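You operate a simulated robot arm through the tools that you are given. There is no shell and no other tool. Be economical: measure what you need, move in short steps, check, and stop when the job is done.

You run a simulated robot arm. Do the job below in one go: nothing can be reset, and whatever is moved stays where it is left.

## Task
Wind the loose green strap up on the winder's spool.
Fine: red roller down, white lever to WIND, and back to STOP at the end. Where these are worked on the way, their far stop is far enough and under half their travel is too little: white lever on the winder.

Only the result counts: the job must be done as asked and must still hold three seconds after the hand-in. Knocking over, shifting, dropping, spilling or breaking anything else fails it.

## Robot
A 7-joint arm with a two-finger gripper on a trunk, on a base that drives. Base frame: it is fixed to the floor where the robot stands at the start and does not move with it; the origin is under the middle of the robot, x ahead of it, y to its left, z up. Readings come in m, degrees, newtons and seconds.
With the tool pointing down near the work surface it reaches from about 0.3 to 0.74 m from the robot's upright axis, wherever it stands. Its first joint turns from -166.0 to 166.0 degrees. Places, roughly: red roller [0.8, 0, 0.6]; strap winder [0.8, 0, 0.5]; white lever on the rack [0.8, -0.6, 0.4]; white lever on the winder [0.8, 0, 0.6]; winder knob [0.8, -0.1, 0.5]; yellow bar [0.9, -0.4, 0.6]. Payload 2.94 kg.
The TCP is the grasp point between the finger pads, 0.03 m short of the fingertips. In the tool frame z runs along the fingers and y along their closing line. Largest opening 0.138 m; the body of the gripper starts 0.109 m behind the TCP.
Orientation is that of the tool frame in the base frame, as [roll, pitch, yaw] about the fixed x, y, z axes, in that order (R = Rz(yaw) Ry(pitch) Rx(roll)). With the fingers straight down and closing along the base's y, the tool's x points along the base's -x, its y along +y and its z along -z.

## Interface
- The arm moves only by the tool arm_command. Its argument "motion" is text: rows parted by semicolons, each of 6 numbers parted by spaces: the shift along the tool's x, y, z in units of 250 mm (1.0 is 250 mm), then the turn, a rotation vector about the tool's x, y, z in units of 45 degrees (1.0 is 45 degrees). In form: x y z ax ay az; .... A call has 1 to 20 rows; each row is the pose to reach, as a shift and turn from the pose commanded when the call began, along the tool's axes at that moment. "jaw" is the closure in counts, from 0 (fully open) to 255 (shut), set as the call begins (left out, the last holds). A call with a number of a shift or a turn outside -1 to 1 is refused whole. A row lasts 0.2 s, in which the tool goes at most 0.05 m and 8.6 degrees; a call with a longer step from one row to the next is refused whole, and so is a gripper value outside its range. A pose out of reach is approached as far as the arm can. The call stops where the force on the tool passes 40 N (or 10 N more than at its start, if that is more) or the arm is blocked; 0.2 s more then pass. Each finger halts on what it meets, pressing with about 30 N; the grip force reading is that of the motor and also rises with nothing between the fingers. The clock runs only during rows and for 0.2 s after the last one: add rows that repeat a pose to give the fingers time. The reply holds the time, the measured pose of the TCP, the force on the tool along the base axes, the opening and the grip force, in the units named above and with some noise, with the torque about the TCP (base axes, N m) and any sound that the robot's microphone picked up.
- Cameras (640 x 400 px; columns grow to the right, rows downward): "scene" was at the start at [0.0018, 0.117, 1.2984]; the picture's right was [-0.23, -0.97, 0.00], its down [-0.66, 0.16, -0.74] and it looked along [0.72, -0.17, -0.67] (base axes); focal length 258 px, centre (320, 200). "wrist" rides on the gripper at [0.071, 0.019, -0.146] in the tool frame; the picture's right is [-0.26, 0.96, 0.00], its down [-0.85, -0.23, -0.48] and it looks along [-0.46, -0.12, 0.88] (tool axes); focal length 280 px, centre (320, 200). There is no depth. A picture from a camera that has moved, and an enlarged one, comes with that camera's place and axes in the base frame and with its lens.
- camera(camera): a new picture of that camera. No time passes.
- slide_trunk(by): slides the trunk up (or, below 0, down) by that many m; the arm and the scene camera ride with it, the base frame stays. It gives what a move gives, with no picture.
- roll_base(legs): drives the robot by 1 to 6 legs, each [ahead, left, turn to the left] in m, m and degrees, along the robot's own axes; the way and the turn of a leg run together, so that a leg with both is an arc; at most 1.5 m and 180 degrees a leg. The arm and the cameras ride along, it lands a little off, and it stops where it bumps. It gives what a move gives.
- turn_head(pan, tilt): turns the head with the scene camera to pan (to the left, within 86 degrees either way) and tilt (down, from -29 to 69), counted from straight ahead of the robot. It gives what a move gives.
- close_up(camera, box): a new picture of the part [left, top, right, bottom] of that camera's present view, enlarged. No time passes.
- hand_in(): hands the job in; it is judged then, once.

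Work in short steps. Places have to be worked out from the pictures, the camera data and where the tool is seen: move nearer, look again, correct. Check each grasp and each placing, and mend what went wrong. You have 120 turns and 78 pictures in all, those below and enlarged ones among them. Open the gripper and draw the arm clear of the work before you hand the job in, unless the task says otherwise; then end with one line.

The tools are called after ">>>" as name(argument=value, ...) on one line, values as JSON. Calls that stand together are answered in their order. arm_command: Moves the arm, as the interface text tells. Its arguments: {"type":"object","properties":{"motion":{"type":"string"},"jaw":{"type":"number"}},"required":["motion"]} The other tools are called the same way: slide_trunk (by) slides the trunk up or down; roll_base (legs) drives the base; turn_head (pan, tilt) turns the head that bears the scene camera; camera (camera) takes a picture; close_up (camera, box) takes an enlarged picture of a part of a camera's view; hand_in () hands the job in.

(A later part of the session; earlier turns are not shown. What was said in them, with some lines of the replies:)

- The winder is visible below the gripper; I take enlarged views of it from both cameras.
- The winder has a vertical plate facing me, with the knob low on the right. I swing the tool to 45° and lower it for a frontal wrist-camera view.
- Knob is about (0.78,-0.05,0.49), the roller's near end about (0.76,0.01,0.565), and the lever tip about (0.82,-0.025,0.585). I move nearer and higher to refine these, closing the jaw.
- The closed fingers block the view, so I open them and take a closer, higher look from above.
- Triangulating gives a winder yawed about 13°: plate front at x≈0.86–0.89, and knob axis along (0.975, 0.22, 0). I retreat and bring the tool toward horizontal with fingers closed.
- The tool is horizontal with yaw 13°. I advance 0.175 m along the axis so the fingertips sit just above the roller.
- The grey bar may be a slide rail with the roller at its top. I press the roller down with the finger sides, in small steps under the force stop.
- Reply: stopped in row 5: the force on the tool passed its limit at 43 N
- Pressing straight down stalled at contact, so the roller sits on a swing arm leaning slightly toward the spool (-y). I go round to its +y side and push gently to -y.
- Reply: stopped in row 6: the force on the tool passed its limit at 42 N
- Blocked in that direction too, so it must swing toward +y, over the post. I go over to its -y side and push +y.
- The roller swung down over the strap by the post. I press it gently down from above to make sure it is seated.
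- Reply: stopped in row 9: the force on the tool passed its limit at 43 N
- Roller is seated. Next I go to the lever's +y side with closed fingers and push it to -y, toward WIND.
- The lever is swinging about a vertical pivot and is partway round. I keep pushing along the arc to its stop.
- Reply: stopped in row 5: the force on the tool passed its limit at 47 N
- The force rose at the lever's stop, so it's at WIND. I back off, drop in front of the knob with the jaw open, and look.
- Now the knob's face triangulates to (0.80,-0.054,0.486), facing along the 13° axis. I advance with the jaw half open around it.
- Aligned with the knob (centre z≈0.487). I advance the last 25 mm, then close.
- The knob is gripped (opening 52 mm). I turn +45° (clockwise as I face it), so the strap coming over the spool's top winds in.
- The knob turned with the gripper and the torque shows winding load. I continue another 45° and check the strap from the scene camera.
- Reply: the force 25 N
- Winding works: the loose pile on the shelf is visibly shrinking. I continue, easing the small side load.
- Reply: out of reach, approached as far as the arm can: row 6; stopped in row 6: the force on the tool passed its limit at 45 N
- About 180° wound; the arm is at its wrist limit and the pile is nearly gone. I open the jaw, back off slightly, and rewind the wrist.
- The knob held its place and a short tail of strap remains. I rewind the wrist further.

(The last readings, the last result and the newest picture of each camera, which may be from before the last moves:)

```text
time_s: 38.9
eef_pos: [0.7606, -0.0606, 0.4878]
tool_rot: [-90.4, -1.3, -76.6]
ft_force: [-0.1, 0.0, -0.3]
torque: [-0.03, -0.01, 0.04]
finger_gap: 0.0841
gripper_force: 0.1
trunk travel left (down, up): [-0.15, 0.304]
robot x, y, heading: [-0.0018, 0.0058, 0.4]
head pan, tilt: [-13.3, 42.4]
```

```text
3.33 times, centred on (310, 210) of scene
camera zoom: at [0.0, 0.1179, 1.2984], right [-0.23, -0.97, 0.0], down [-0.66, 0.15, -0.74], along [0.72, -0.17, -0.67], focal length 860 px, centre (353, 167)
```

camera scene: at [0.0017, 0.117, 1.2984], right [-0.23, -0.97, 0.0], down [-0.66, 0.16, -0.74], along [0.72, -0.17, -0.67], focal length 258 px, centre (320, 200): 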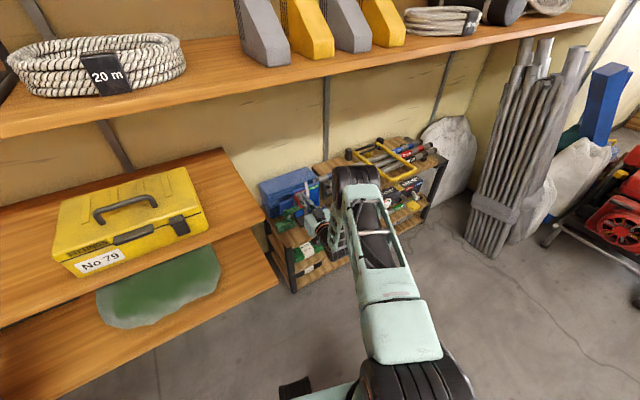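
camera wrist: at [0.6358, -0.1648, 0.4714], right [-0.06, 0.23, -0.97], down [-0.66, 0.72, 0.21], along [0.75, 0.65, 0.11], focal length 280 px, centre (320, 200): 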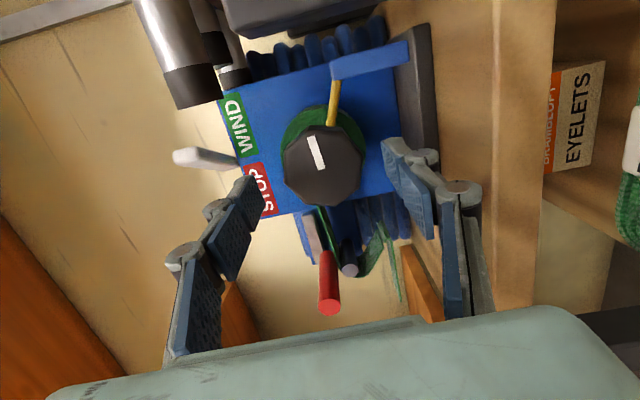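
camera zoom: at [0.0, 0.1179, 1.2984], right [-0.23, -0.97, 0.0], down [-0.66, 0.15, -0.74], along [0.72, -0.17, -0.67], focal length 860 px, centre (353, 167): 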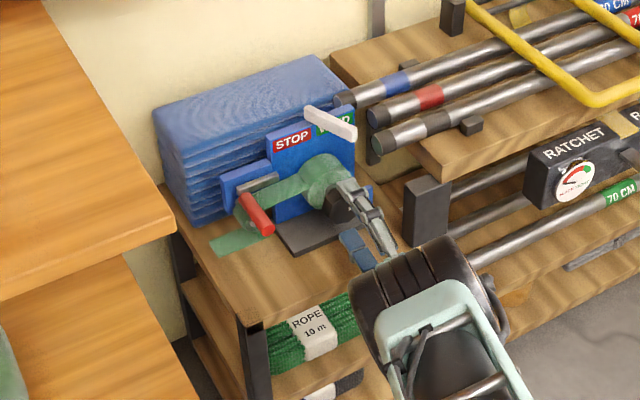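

The knob remains centred for the grasp. I advance, then grip and turn again.

>>> arm_command(motion="0 0 0.06 0 0 0; 0 0 0.12 0 0 0; 0 0 0.12 0 0 0")

>>> arm_command(motion="0 0 0 0 0 0; 0 0 0 0 0 0; 0 0 0 0 0 0; 0 0 0 0 0 0; 0 0 0 0 0 0.16; 0 0 0 0 0 0.33; 0 0 0 0 0 0.5; 0 0 0 0 0 0.67; 0 0 0 0 0 0.83; 0 0 0 0 0 1", jaw=255)

>>> camera(camera="wrist")

```text
time_s: 39.7
eef_pos: [0.7891, -0.0519, 0.4856]
tool_rot: [-90.4, -1.3, -76.6]
ft_force: [-0.2, -0.4, 0.1]
torque: [-0.01, -0.03, -0.06]
finger_gap: 0.084
gripper_force: 0.0
trunk travel left (down, up): [-0.15, 0.304]
robot x, y, heading: [-0.0028, 0.0052, 0.2]
head pan, tilt: [-13.3, 42.4]
```

```text
time_s: 41.9
eef_pos: [0.7906, -0.0519, 0.4866]
tool_rot: [-90.7, 43.8, -77.0]
ft_force: [-6.9, 9.3, -4.7]
torque: [-0.17, 0.6, 0.01]
finger_gap: 0.052
gripper_force: 44.7
trunk travel left (down, up): [-0.15, 0.304]
robot x, y, heading: [-0.0019, 0.0016, 0.6]
head pan, tilt: [-13.3, 42.4]
```

```text
41 pictures are left
camera wrist: at [0.6566, -0.1252, 0.4247], right [-0.21, 0.83, -0.51], down [-0.56, 0.33, 0.76], along [0.8, 0.44, 0.4], focal length 280 px, centre (320, 200)
```

wrist: 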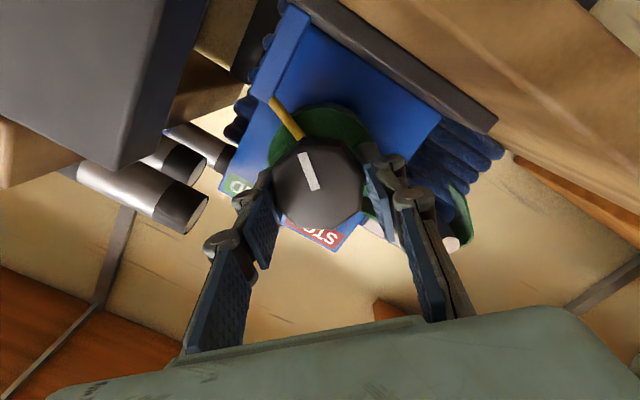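

Another 45° wound. I continue two more and check the strap.

>>> arm_command(motion="0 0.006 0 0 0 0.16; 0 0.006 0 0 0 0.33; 0 0.006 0 0 0 0.5; 0 0.006 0 0 0 0.67; 0 0.006 0 0 0 0.83; 0 0.006 0 0 0 1")

>>> close_up(camera="scene", box=[240, 150, 380, 270])

>>> camera(camera="wrist")

```text
time_s: 43.3
eef_pos: [0.7906, -0.0541, 0.4883]
tool_rot: [-98.5, 88.7, -85.3]
ft_force: [1.2, 1.6, -1.4]
torque: [-0.98, -0.52, -0.1]
finger_gap: 0.0523
gripper_force: 45.3
trunk travel left (down, up): [-0.15, 0.304]
robot x, y, heading: [-0.0018, 0.0007, 0.2]
head pan, tilt: [-13.3, 42.4]
```

```text
3.33 times, centred on (310, 210) of scene
camera zoom: at [0.0001, 0.1181, 1.2985], right [-0.23, -0.97, 0.0], down [-0.66, 0.15, -0.74], along [0.72, -0.17, -0.67], focal length 860 px, centre (353, 167)
```

zoom: 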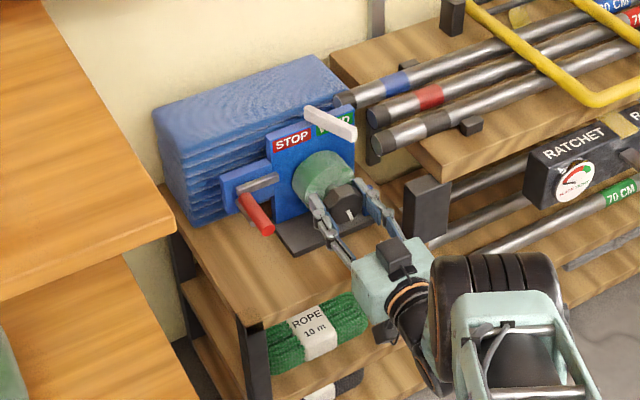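

```text
39 pictures are left
camera wrist: at [0.6446, -0.0713, 0.4177], right [-0.22, 0.94, 0.24], down [-0.41, -0.31, 0.86], along [0.88, 0.09, 0.46], focal length 280 px, centre (320, 200)
```

wrist: 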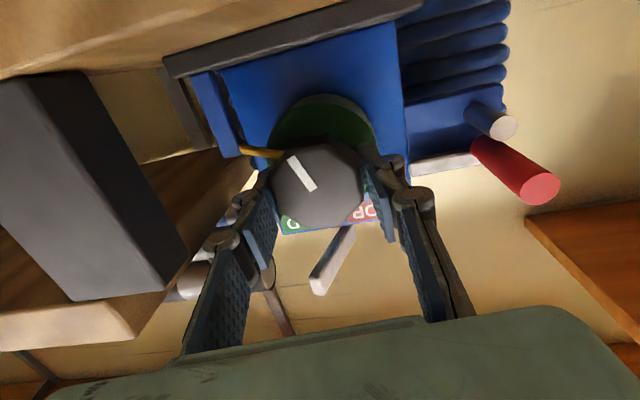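

The strap is fully on the spool, and the knob now lags the fingers with higher torque, i.e. it's at its end stop. I release, back off and check before the lever.

>>> arm_command(motion="0 0 0 0 0 0; 0 0 0 0 0 0; 0 0 -0.12 0 0 0; 0 0 -0.28 0 0 0; 0 0 -0.45 0 0 0; 0 0 -0.6 0 0 0", jaw=90)

>>> close_up(camera="scene", box=[240, 150, 380, 270])

>>> close_up(camera="wrist", box=[210, 0, 490, 230])

```text
time_s: 44.7
eef_pos: [0.6432, -0.0903, 0.4844]
tool_rot: [-105.2, 88.7, -91.7]
ft_force: [-0.1, 0.7, -0.8]
torque: [-0.01, 0.03, -0.01]
finger_gap: 0.0896
gripper_force: 0.1
trunk travel left (down, up): [-0.15, 0.304]
robot x, y, heading: [0.0014, 0.0011, 0.1]
head pan, tilt: [-13.3, 42.4]
```

```text
3.33 times, centred on (310, 210) of scene
camera zoom: at [0.0, 0.118, 1.2984], right [-0.23, -0.97, 0.0], down [-0.66, 0.15, -0.74], along [0.72, -0.17, -0.67], focal length 860 px, centre (353, 167)
```

zoom: 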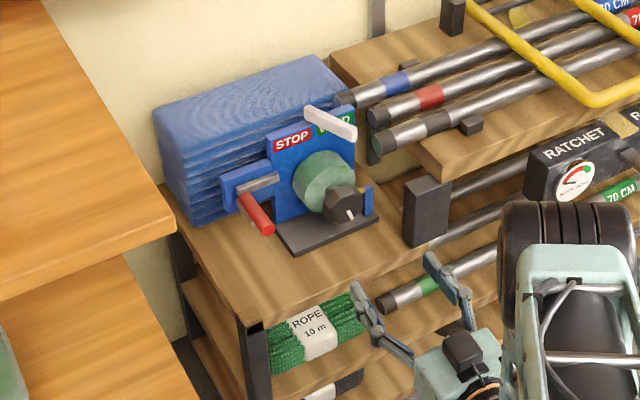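

```text
1.74 times, centred on (350, 115) of wrist
camera zoom: at [0.4964, -0.1084, 0.4148], right [-0.22, 0.94, 0.24], down [-0.41, -0.31, 0.86], along [0.88, 0.09, 0.46], focal length 488 px, centre (268, 348)
```

zoom: 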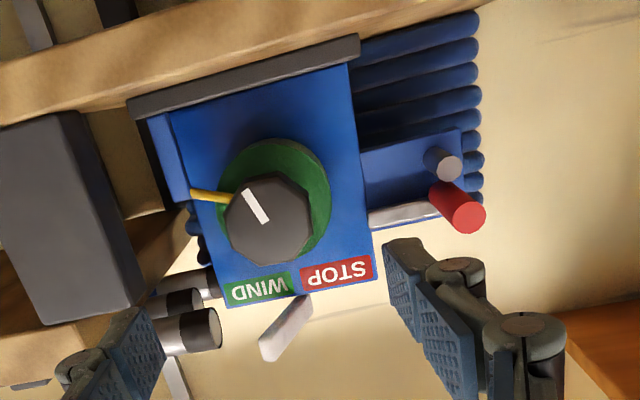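

The strap end is on the spool. To be sure the knob is at its end, I grip once more and try a further turn.

>>> arm_command(motion="-0.01 0 0.18 0 0 0; -0.01 0 0.36 0 0 0; -0.01 0 0.5 0 0 0; -0.01 0 0.595 0 0 0; -0.01 0 0.595 0 0 0")

>>> arm_command(motion="0 0 0 0 0 0; 0 0 0 0 0 0; 0 0 0 0 0 0; 0 0 0 0 0 0; 0 0 0 0 0 0.15; 0 0 0 0 0 0.3; 0 0 0 0 0 0.45; 0 0 0 0 0 0.6", jaw=255)

>>> camera(camera="wrist")

```text
time_s: 45.9
eef_pos: [0.7913, -0.0532, 0.4883]
tool_rot: [-108.3, 88.5, -95.0]
ft_force: [0.0, -0.8, -0.5]
torque: [-0.03, 0.04, -0.01]
finger_gap: 0.0891
gripper_force: 0.1
trunk travel left (down, up): [-0.15, 0.304]
robot x, y, heading: [-0.0008, 0.0035, 0.2]
head pan, tilt: [-13.3, 42.4]
```

```text
time_s: 47.7
eef_pos: [0.7899, -0.0556, 0.489]
tool_rot: [90.9, 64.3, 104.0]
ft_force: [10.2, -8.0, -1.2]
torque: [-1.05, -0.29, -0.3]
finger_gap: 0.0519
gripper_force: 44.8
trunk travel left (down, up): [-0.15, 0.304]
robot x, y, heading: [0.003, -0.0025, 0.4]
head pan, tilt: [-13.3, 42.4]
```

```text
36 pictures are left
camera wrist: at [0.6372, -0.0434, 0.4347], right [-0.17, 0.74, 0.66], down [-0.33, -0.67, 0.67], along [0.93, -0.1, 0.35], focal length 280 px, centre (320, 200)
```

wrist: 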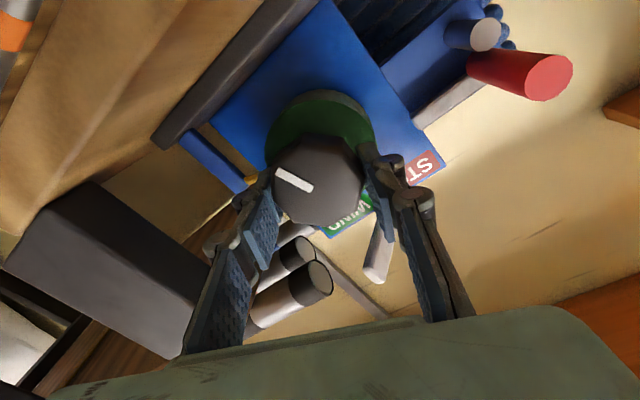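

The knob stayed put while the fingers slipped, which confirms the end stop. I release, back away, undo the wrist turn, and rise beside the lever.

>>> arm_command(motion="0 0 0 0 0 0; 0 0 0 0 0 0; 0 0 -0.1 0 0 0; 0 0 -0.25 0 0 -0.15; 0 0 -0.4 0 0 -0.3; 0 0 -0.4 0 0 -0.45; 0 0 -0.4 0 0 -0.6", jaw=90)

>>> arm_command(motion="-0.15 0 0 0 0 0; -0.3 0 0 0 0 0; -0.412 -0.1 0 0 0 0; -0.412 -0.206 0 0 0 0; -0.412 -0.206 0 0 0 0", jaw=255)

>>> camera(camera="wrist")

>>> close_up(camera="scene", box=[270, 150, 370, 235])

```text
time_s: 49.3
eef_pos: [0.6916, -0.0745, 0.4893]
tool_rot: [-104.1, 88.5, -90.8]
ft_force: [0.3, 0.0, -0.4]
torque: [-0.03, 0.03, 0.0]
finger_gap: 0.0893
gripper_force: 0.2
trunk travel left (down, up): [-0.15, 0.304]
robot x, y, heading: [-0.0064, 0.0011, 0.5]
head pan, tilt: [-13.3, 42.4]
```

```text
time_s: 50.5
eef_pos: [0.7054, -0.1258, 0.5943]
tool_rot: [-106.9, 88.5, -93.5]
ft_force: [0.4, 0.6, 0.0]
torque: [0.03, 0.0, 0.01]
finger_gap: 0.0002
gripper_force: 27.9
trunk travel left (down, up): [-0.15, 0.304]
robot x, y, heading: [-0.0023, -0.0002, 0.2]
head pan, tilt: [-13.3, 42.4]
```

```text
35 pictures are left
camera wrist: at [0.5588, -0.1434, 0.5245], right [-0.22, 0.94, 0.24], down [-0.41, -0.31, 0.86], along [0.89, 0.09, 0.46], focal length 280 px, centre (320, 200)
```

wrist: 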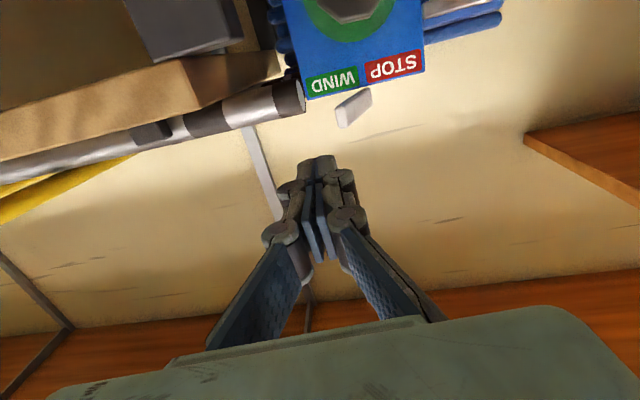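

```text
4.71 times, centred on (320, 192) of scene
camera zoom: at [0.0, 0.1179, 1.2985], right [-0.23, -0.97, 0.0], down [-0.66, 0.15, -0.74], along [0.72, -0.17, -0.67], focal length 1214 px, centre (320, 235)
```

zoom: 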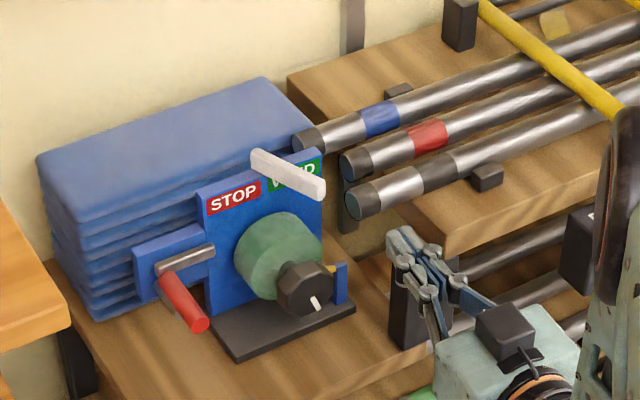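

Lever tip is at about (0.833,-0.07,0.585). I slide the closed fingers in on its -y side and push it back toward STOP.

>>> arm_command(motion="0.012 0 0.14 0 0 0; 0.012 0 0.28 0 0 0; 0.012 0 0.38 0 0 0; 0.012 0 0.428 0 0 0; 0.012 0.03 0.428 0 0 0; 0.012 0.05 0.428 0 0 0; 0.012 0.07 0.428 0 0 0; 0.012 0.09 0.428 0 0 0; 0.012 0.11 0.428 0 0 0; 0.012 0.13 0.428 0 0 0; 0.012 0.15 0.428 0 0 0; 0.012 0.17 0.428 0 0 0; 0.012 0.19 0.428 0 0 0; 0.012 0.21 0.428 0 0 0; 0.012 0.23 0.428 0 0 0; 0.012 0.25 0.428 0 0 0; 0.012 0.27 0.428 0 0 0")

>>> camera(camera="wrist")

>>> close_up(camera="scene", box=[270, 150, 370, 235])

```text
time_s: 52.5
eef_pos: [0.7984, -0.0805, 0.5893]
tool_rot: [-103.4, 88.7, -90.7]
ft_force: [-6.1, -4.0, 2.7]
torque: [0.05, -0.06, 0.03]
finger_gap: 0.0
gripper_force: 27.9
trunk travel left (down, up): [-0.15, 0.304]
robot x, y, heading: [-0.0027, 0.0015, 0.4]
head pan, tilt: [-13.3, 42.4]
stopped in row 9: the force on the tool passed its limit at 43 N (the readings are from after the stop); the commanded pose is now the measured one
```

```text
33 pictures are left
camera wrist: at [0.6529, -0.0974, 0.5193], right [-0.21, 0.95, 0.24], down [-0.41, -0.31, 0.86], along [0.89, 0.08, 0.46], focal length 280 px, centre (320, 200)
```

wrist: 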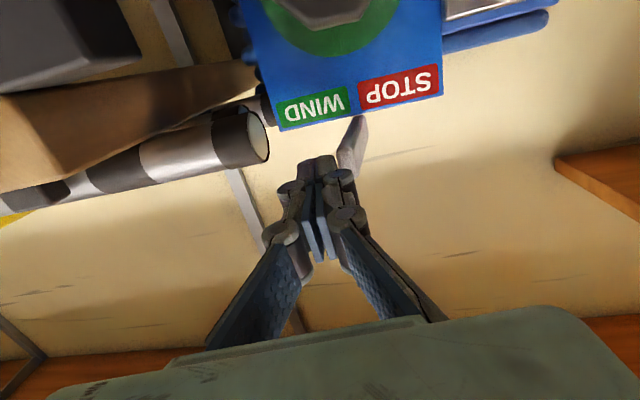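

```text
4.71 times, centred on (320, 192) of scene
camera zoom: at [-0.001, 0.1174, 1.2984], right [-0.23, -0.97, 0.0], down [-0.66, 0.15, -0.74], along [0.72, -0.17, -0.67], focal length 1214 px, centre (320, 235)
```

zoom: 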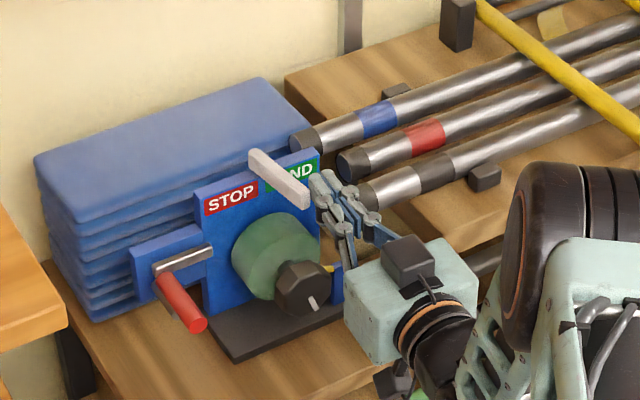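

The lever moved partway, but the fingers are pressing on its end corner. I back off, go in 15 mm deeper on its side, and push along the arc.

>>> arm_command(motion="0 -0.05 0 0 0 0; 0 -0.05 0.07 0 0 0; 0 -0.03 0.07 0 0 0; 0 -0.01 0.065 0 0 0; 0 0.01 0.06 0 0 0; 0 0.03 0.05 0 0 0; 0 0.05 0.045 0 0 0; 0 0.07 0.04 0 0 0; 0 0.09 0.035 0 0 0; 0 0.11 0.03 0 0 0; 0 0.13 0.025 0 0 0; 0 0.15 0.02 0 0 0; 0 0.17 0.02 0 0 0; 0 0.19 0.02 0 0 0; 0 0.21 0.02 0 0 0; 0 0.23 0.02 0 0 0")

>>> camera(camera="wrist")

>>> close_up(camera="scene", box=[270, 150, 370, 235])

```text
time_s: 53.1
eef_pos: [0.8135, -0.0966, 0.5863]
tool_rot: [-114.6, 88.4, -102.2]
ft_force: [0.3, 0.0, 0.5]
torque: [0.0, -0.02, 0.0]
finger_gap: 0.0
gripper_force: 28.5
trunk travel left (down, up): [-0.15, 0.304]
robot x, y, heading: [-0.0003, 0.0012, -0.0]
head pan, tilt: [-13.3, 42.4]
stopped in row 3: the force on the tool passed its limit at 56 N (the readings are from after the stop); the commanded pose is now the measured one
```

```text
31 pictures are left
camera wrist: at [0.6663, -0.1118, 0.5163], right [-0.21, 0.95, 0.24], down [-0.41, -0.3, 0.86], along [0.89, 0.08, 0.45], focal length 280 px, centre (320, 200)
```

wrist: 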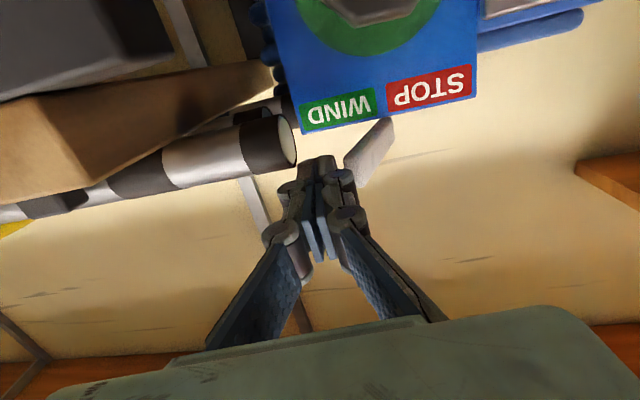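

```text
4.71 times, centred on (320, 192) of scene
camera zoom: at [0.0, 0.1175, 1.2983], right [-0.23, -0.97, 0.0], down [-0.66, 0.15, -0.74], along [0.72, -0.17, -0.67], focal length 1214 px, centre (320, 235)
```

zoom: 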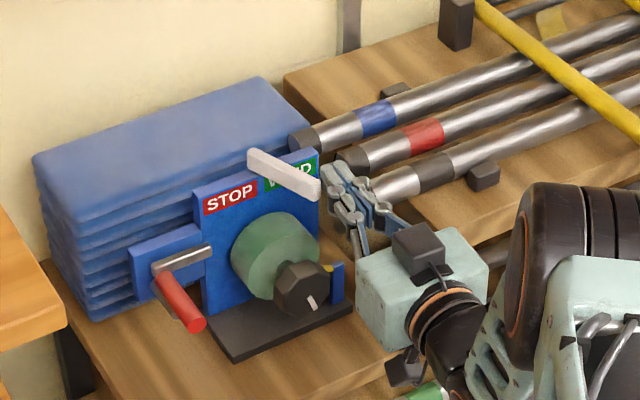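

The force spike was against the lever, which had sprung back to WIND; no rod appears shifted. The fingers now lie alongside the lever, so I push slowly from here along the arc.

>>> arm_command(motion="0 0.015 0 0 0 0; 0 0.03 0 0 0 0; 0 0.045 -0.005 0 0 0; 0 0.06 -0.01 0 0 0; 0 0.075 -0.015 0 0 0; 0 0.09 -0.02 0 0 0; 0 0.105 -0.025 0 0 0; 0 0.12 -0.03 0 0 0; 0 0.135 -0.03 0 0 0; 0 0.15 -0.035 0 0 0; 0 0.165 -0.04 0 0 0; 0 0.18 -0.04 0 0 0; 0 0.195 -0.04 0 0 0; 0 0.21 -0.04 0 0 0; 0 0.225 -0.04 0 0 0; 0 0.24 -0.04 0 0 0; 0 0.255 -0.04 0 0 0; 0 0.27 -0.04 0 0 0")

>>> camera(camera="wrist")

```text
time_s: 57.0
eef_pos: [0.7891, -0.0422, 0.5843]
tool_rot: [-117.9, 88.5, -106.5]
ft_force: [12.3, -29.2, -4.4]
torque: [0.21, 0.21, -0.78]
finger_gap: 0.0
gripper_force: 28.7
trunk travel left (down, up): [-0.15, 0.304]
robot x, y, heading: [-0.0039, 0.0026, -0.2]
head pan, tilt: [-13.3, 42.4]
```

```text
29 pictures are left
camera wrist: at [0.6423, -0.0555, 0.5152], right [-0.19, 0.95, 0.24], down [-0.41, -0.3, 0.86], along [0.89, 0.06, 0.45], focal length 280 px, centre (320, 200)
```

wrist: 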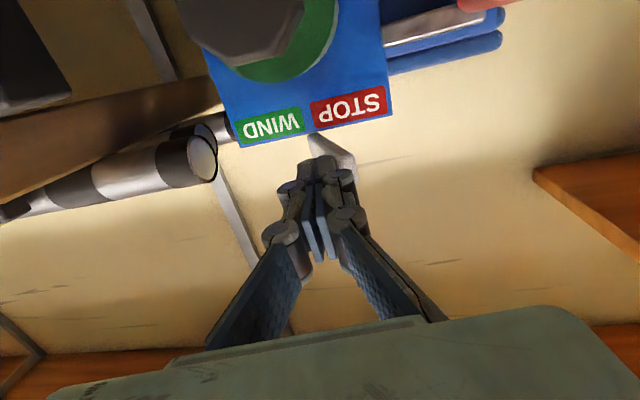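

The lever is close to STOP with 29 N resistance. I push a bit further until the force limit confirms the stop.

>>> arm_command(motion="0 0.015 0 0 0 0; 0 0.03 0 0 0 0; 0 0.045 0 0 0 0; 0 0.06 0 0 0 0; 0 0.075 0 0 0 0; 0 0.09 0 0 0 0")

>>> close_up(camera="scene", box=[270, 150, 370, 235])

```text
time_s: 57.5
eef_pos: [0.7886, -0.0433, 0.5856]
tool_rot: [-114.0, 88.3, -103.4]
ft_force: [-1.5, -6.0, -0.8]
torque: [0.03, 0.02, -0.11]
finger_gap: 0.0
gripper_force: 28.2
trunk travel left (down, up): [-0.15, 0.304]
robot x, y, heading: [-0.0038, 0.0013, 0.0]
head pan, tilt: [-13.3, 42.4]
stopped in row 2: the force on the tool passed its limit at 44 N (the readings are from after the stop); the commanded pose is now the measured one
```

```text
4.71 times, centred on (320, 192) of scene
camera zoom: at [0.0001, 0.1168, 1.2986], right [-0.23, -0.97, 0.0], down [-0.66, 0.16, -0.74], along [0.72, -0.17, -0.67], focal length 1214 px, centre (320, 235)
```

zoom: 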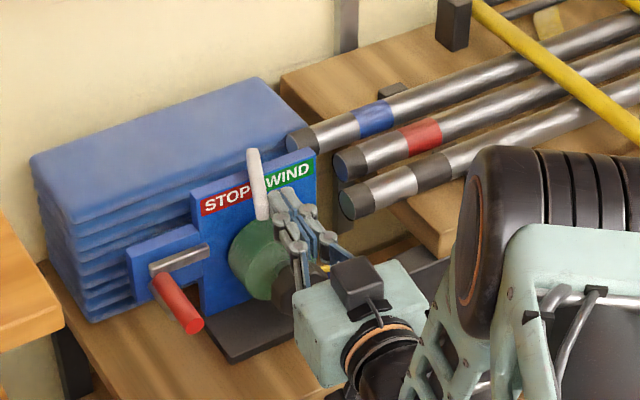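

The lever is back at its original STOP position against the stop. I draw away, then open the gripper and check.

>>> arm_command(motion="0 -0.05 0 0 0 0; 0 -0.05 -0.15 0 0 0; 0 -0.05 -0.32 0 0 0; 0 -0.05 -0.5 0 0 0; 0 -0.05 -0.68 0 0 0; 0 -0.05 -0.85 0 0 0")

>>> arm_command(motion="0 0 0 0 0 0; 0 0 0 0 0 0; 0 0 0 0 0 0; 0 0 0 0 0 0; 0 0 0 0 0 0; 0 0 0 0 0 0", jaw=0)

>>> close_up(camera="scene", box=[270, 150, 370, 235])

>>> camera(camera="wrist")

```text
time_s: 58.9
eef_pos: [0.5841, -0.093, 0.587]
tool_rot: [-109.9, 88.4, -98.9]
ft_force: [1.0, -0.1, -0.8]
torque: [-0.02, 0.0, -0.02]
finger_gap: 0.0
gripper_force: 28.4
trunk travel left (down, up): [-0.15, 0.304]
robot x, y, heading: [-0.0021, 0.0017, 0.1]
head pan, tilt: [-13.3, 42.4]
```

```text
time_s: 60.3
eef_pos: [0.5854, -0.0937, 0.5867]
tool_rot: [-112.0, 88.5, -101.2]
ft_force: [0.2, -0.2, 0.2]
torque: [-0.01, 0.01, 0.0]
finger_gap: 0.1379
gripper_force: 0.1
trunk travel left (down, up): [-0.15, 0.304]
robot x, y, heading: [-0.0018, 0.0004, 0.1]
head pan, tilt: [-13.3, 42.4]
```

```text
4.71 times, centred on (320, 192) of scene
camera zoom: at [-0.0001, 0.1173, 1.2984], right [-0.23, -0.97, 0.0], down [-0.66, 0.15, -0.74], along [0.72, -0.17, -0.67], focal length 1214 px, centre (320, 235)
```

zoom: 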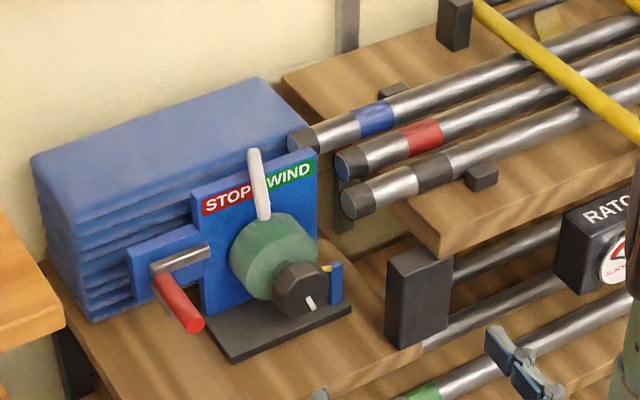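

```text
26 pictures are left
camera wrist: at [0.4383, -0.1064, 0.5172], right [-0.18, 0.95, 0.24], down [-0.42, -0.29, 0.86], along [0.89, 0.06, 0.45], focal length 280 px, centre (320, 200)
```

wrist: 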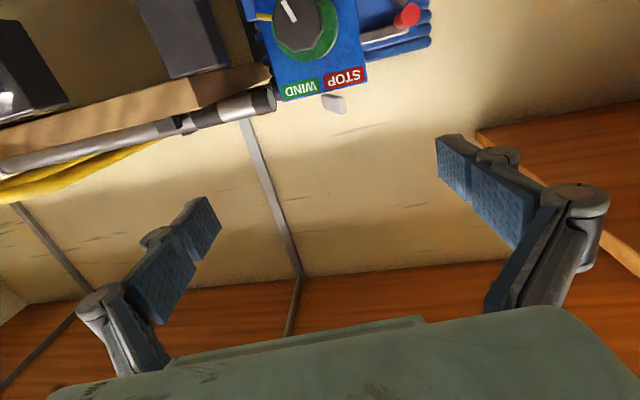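

The strap is all on the spool, the roller is down, the lever is at STOP, and the arm is clear with the gripper open. I hand in.

>>> hand_in()

```text
The job is handed in.
```

The loose green strap is fully wound on the spool, with the red roller down and the winder's white lever moved to WIND and back to STOP.
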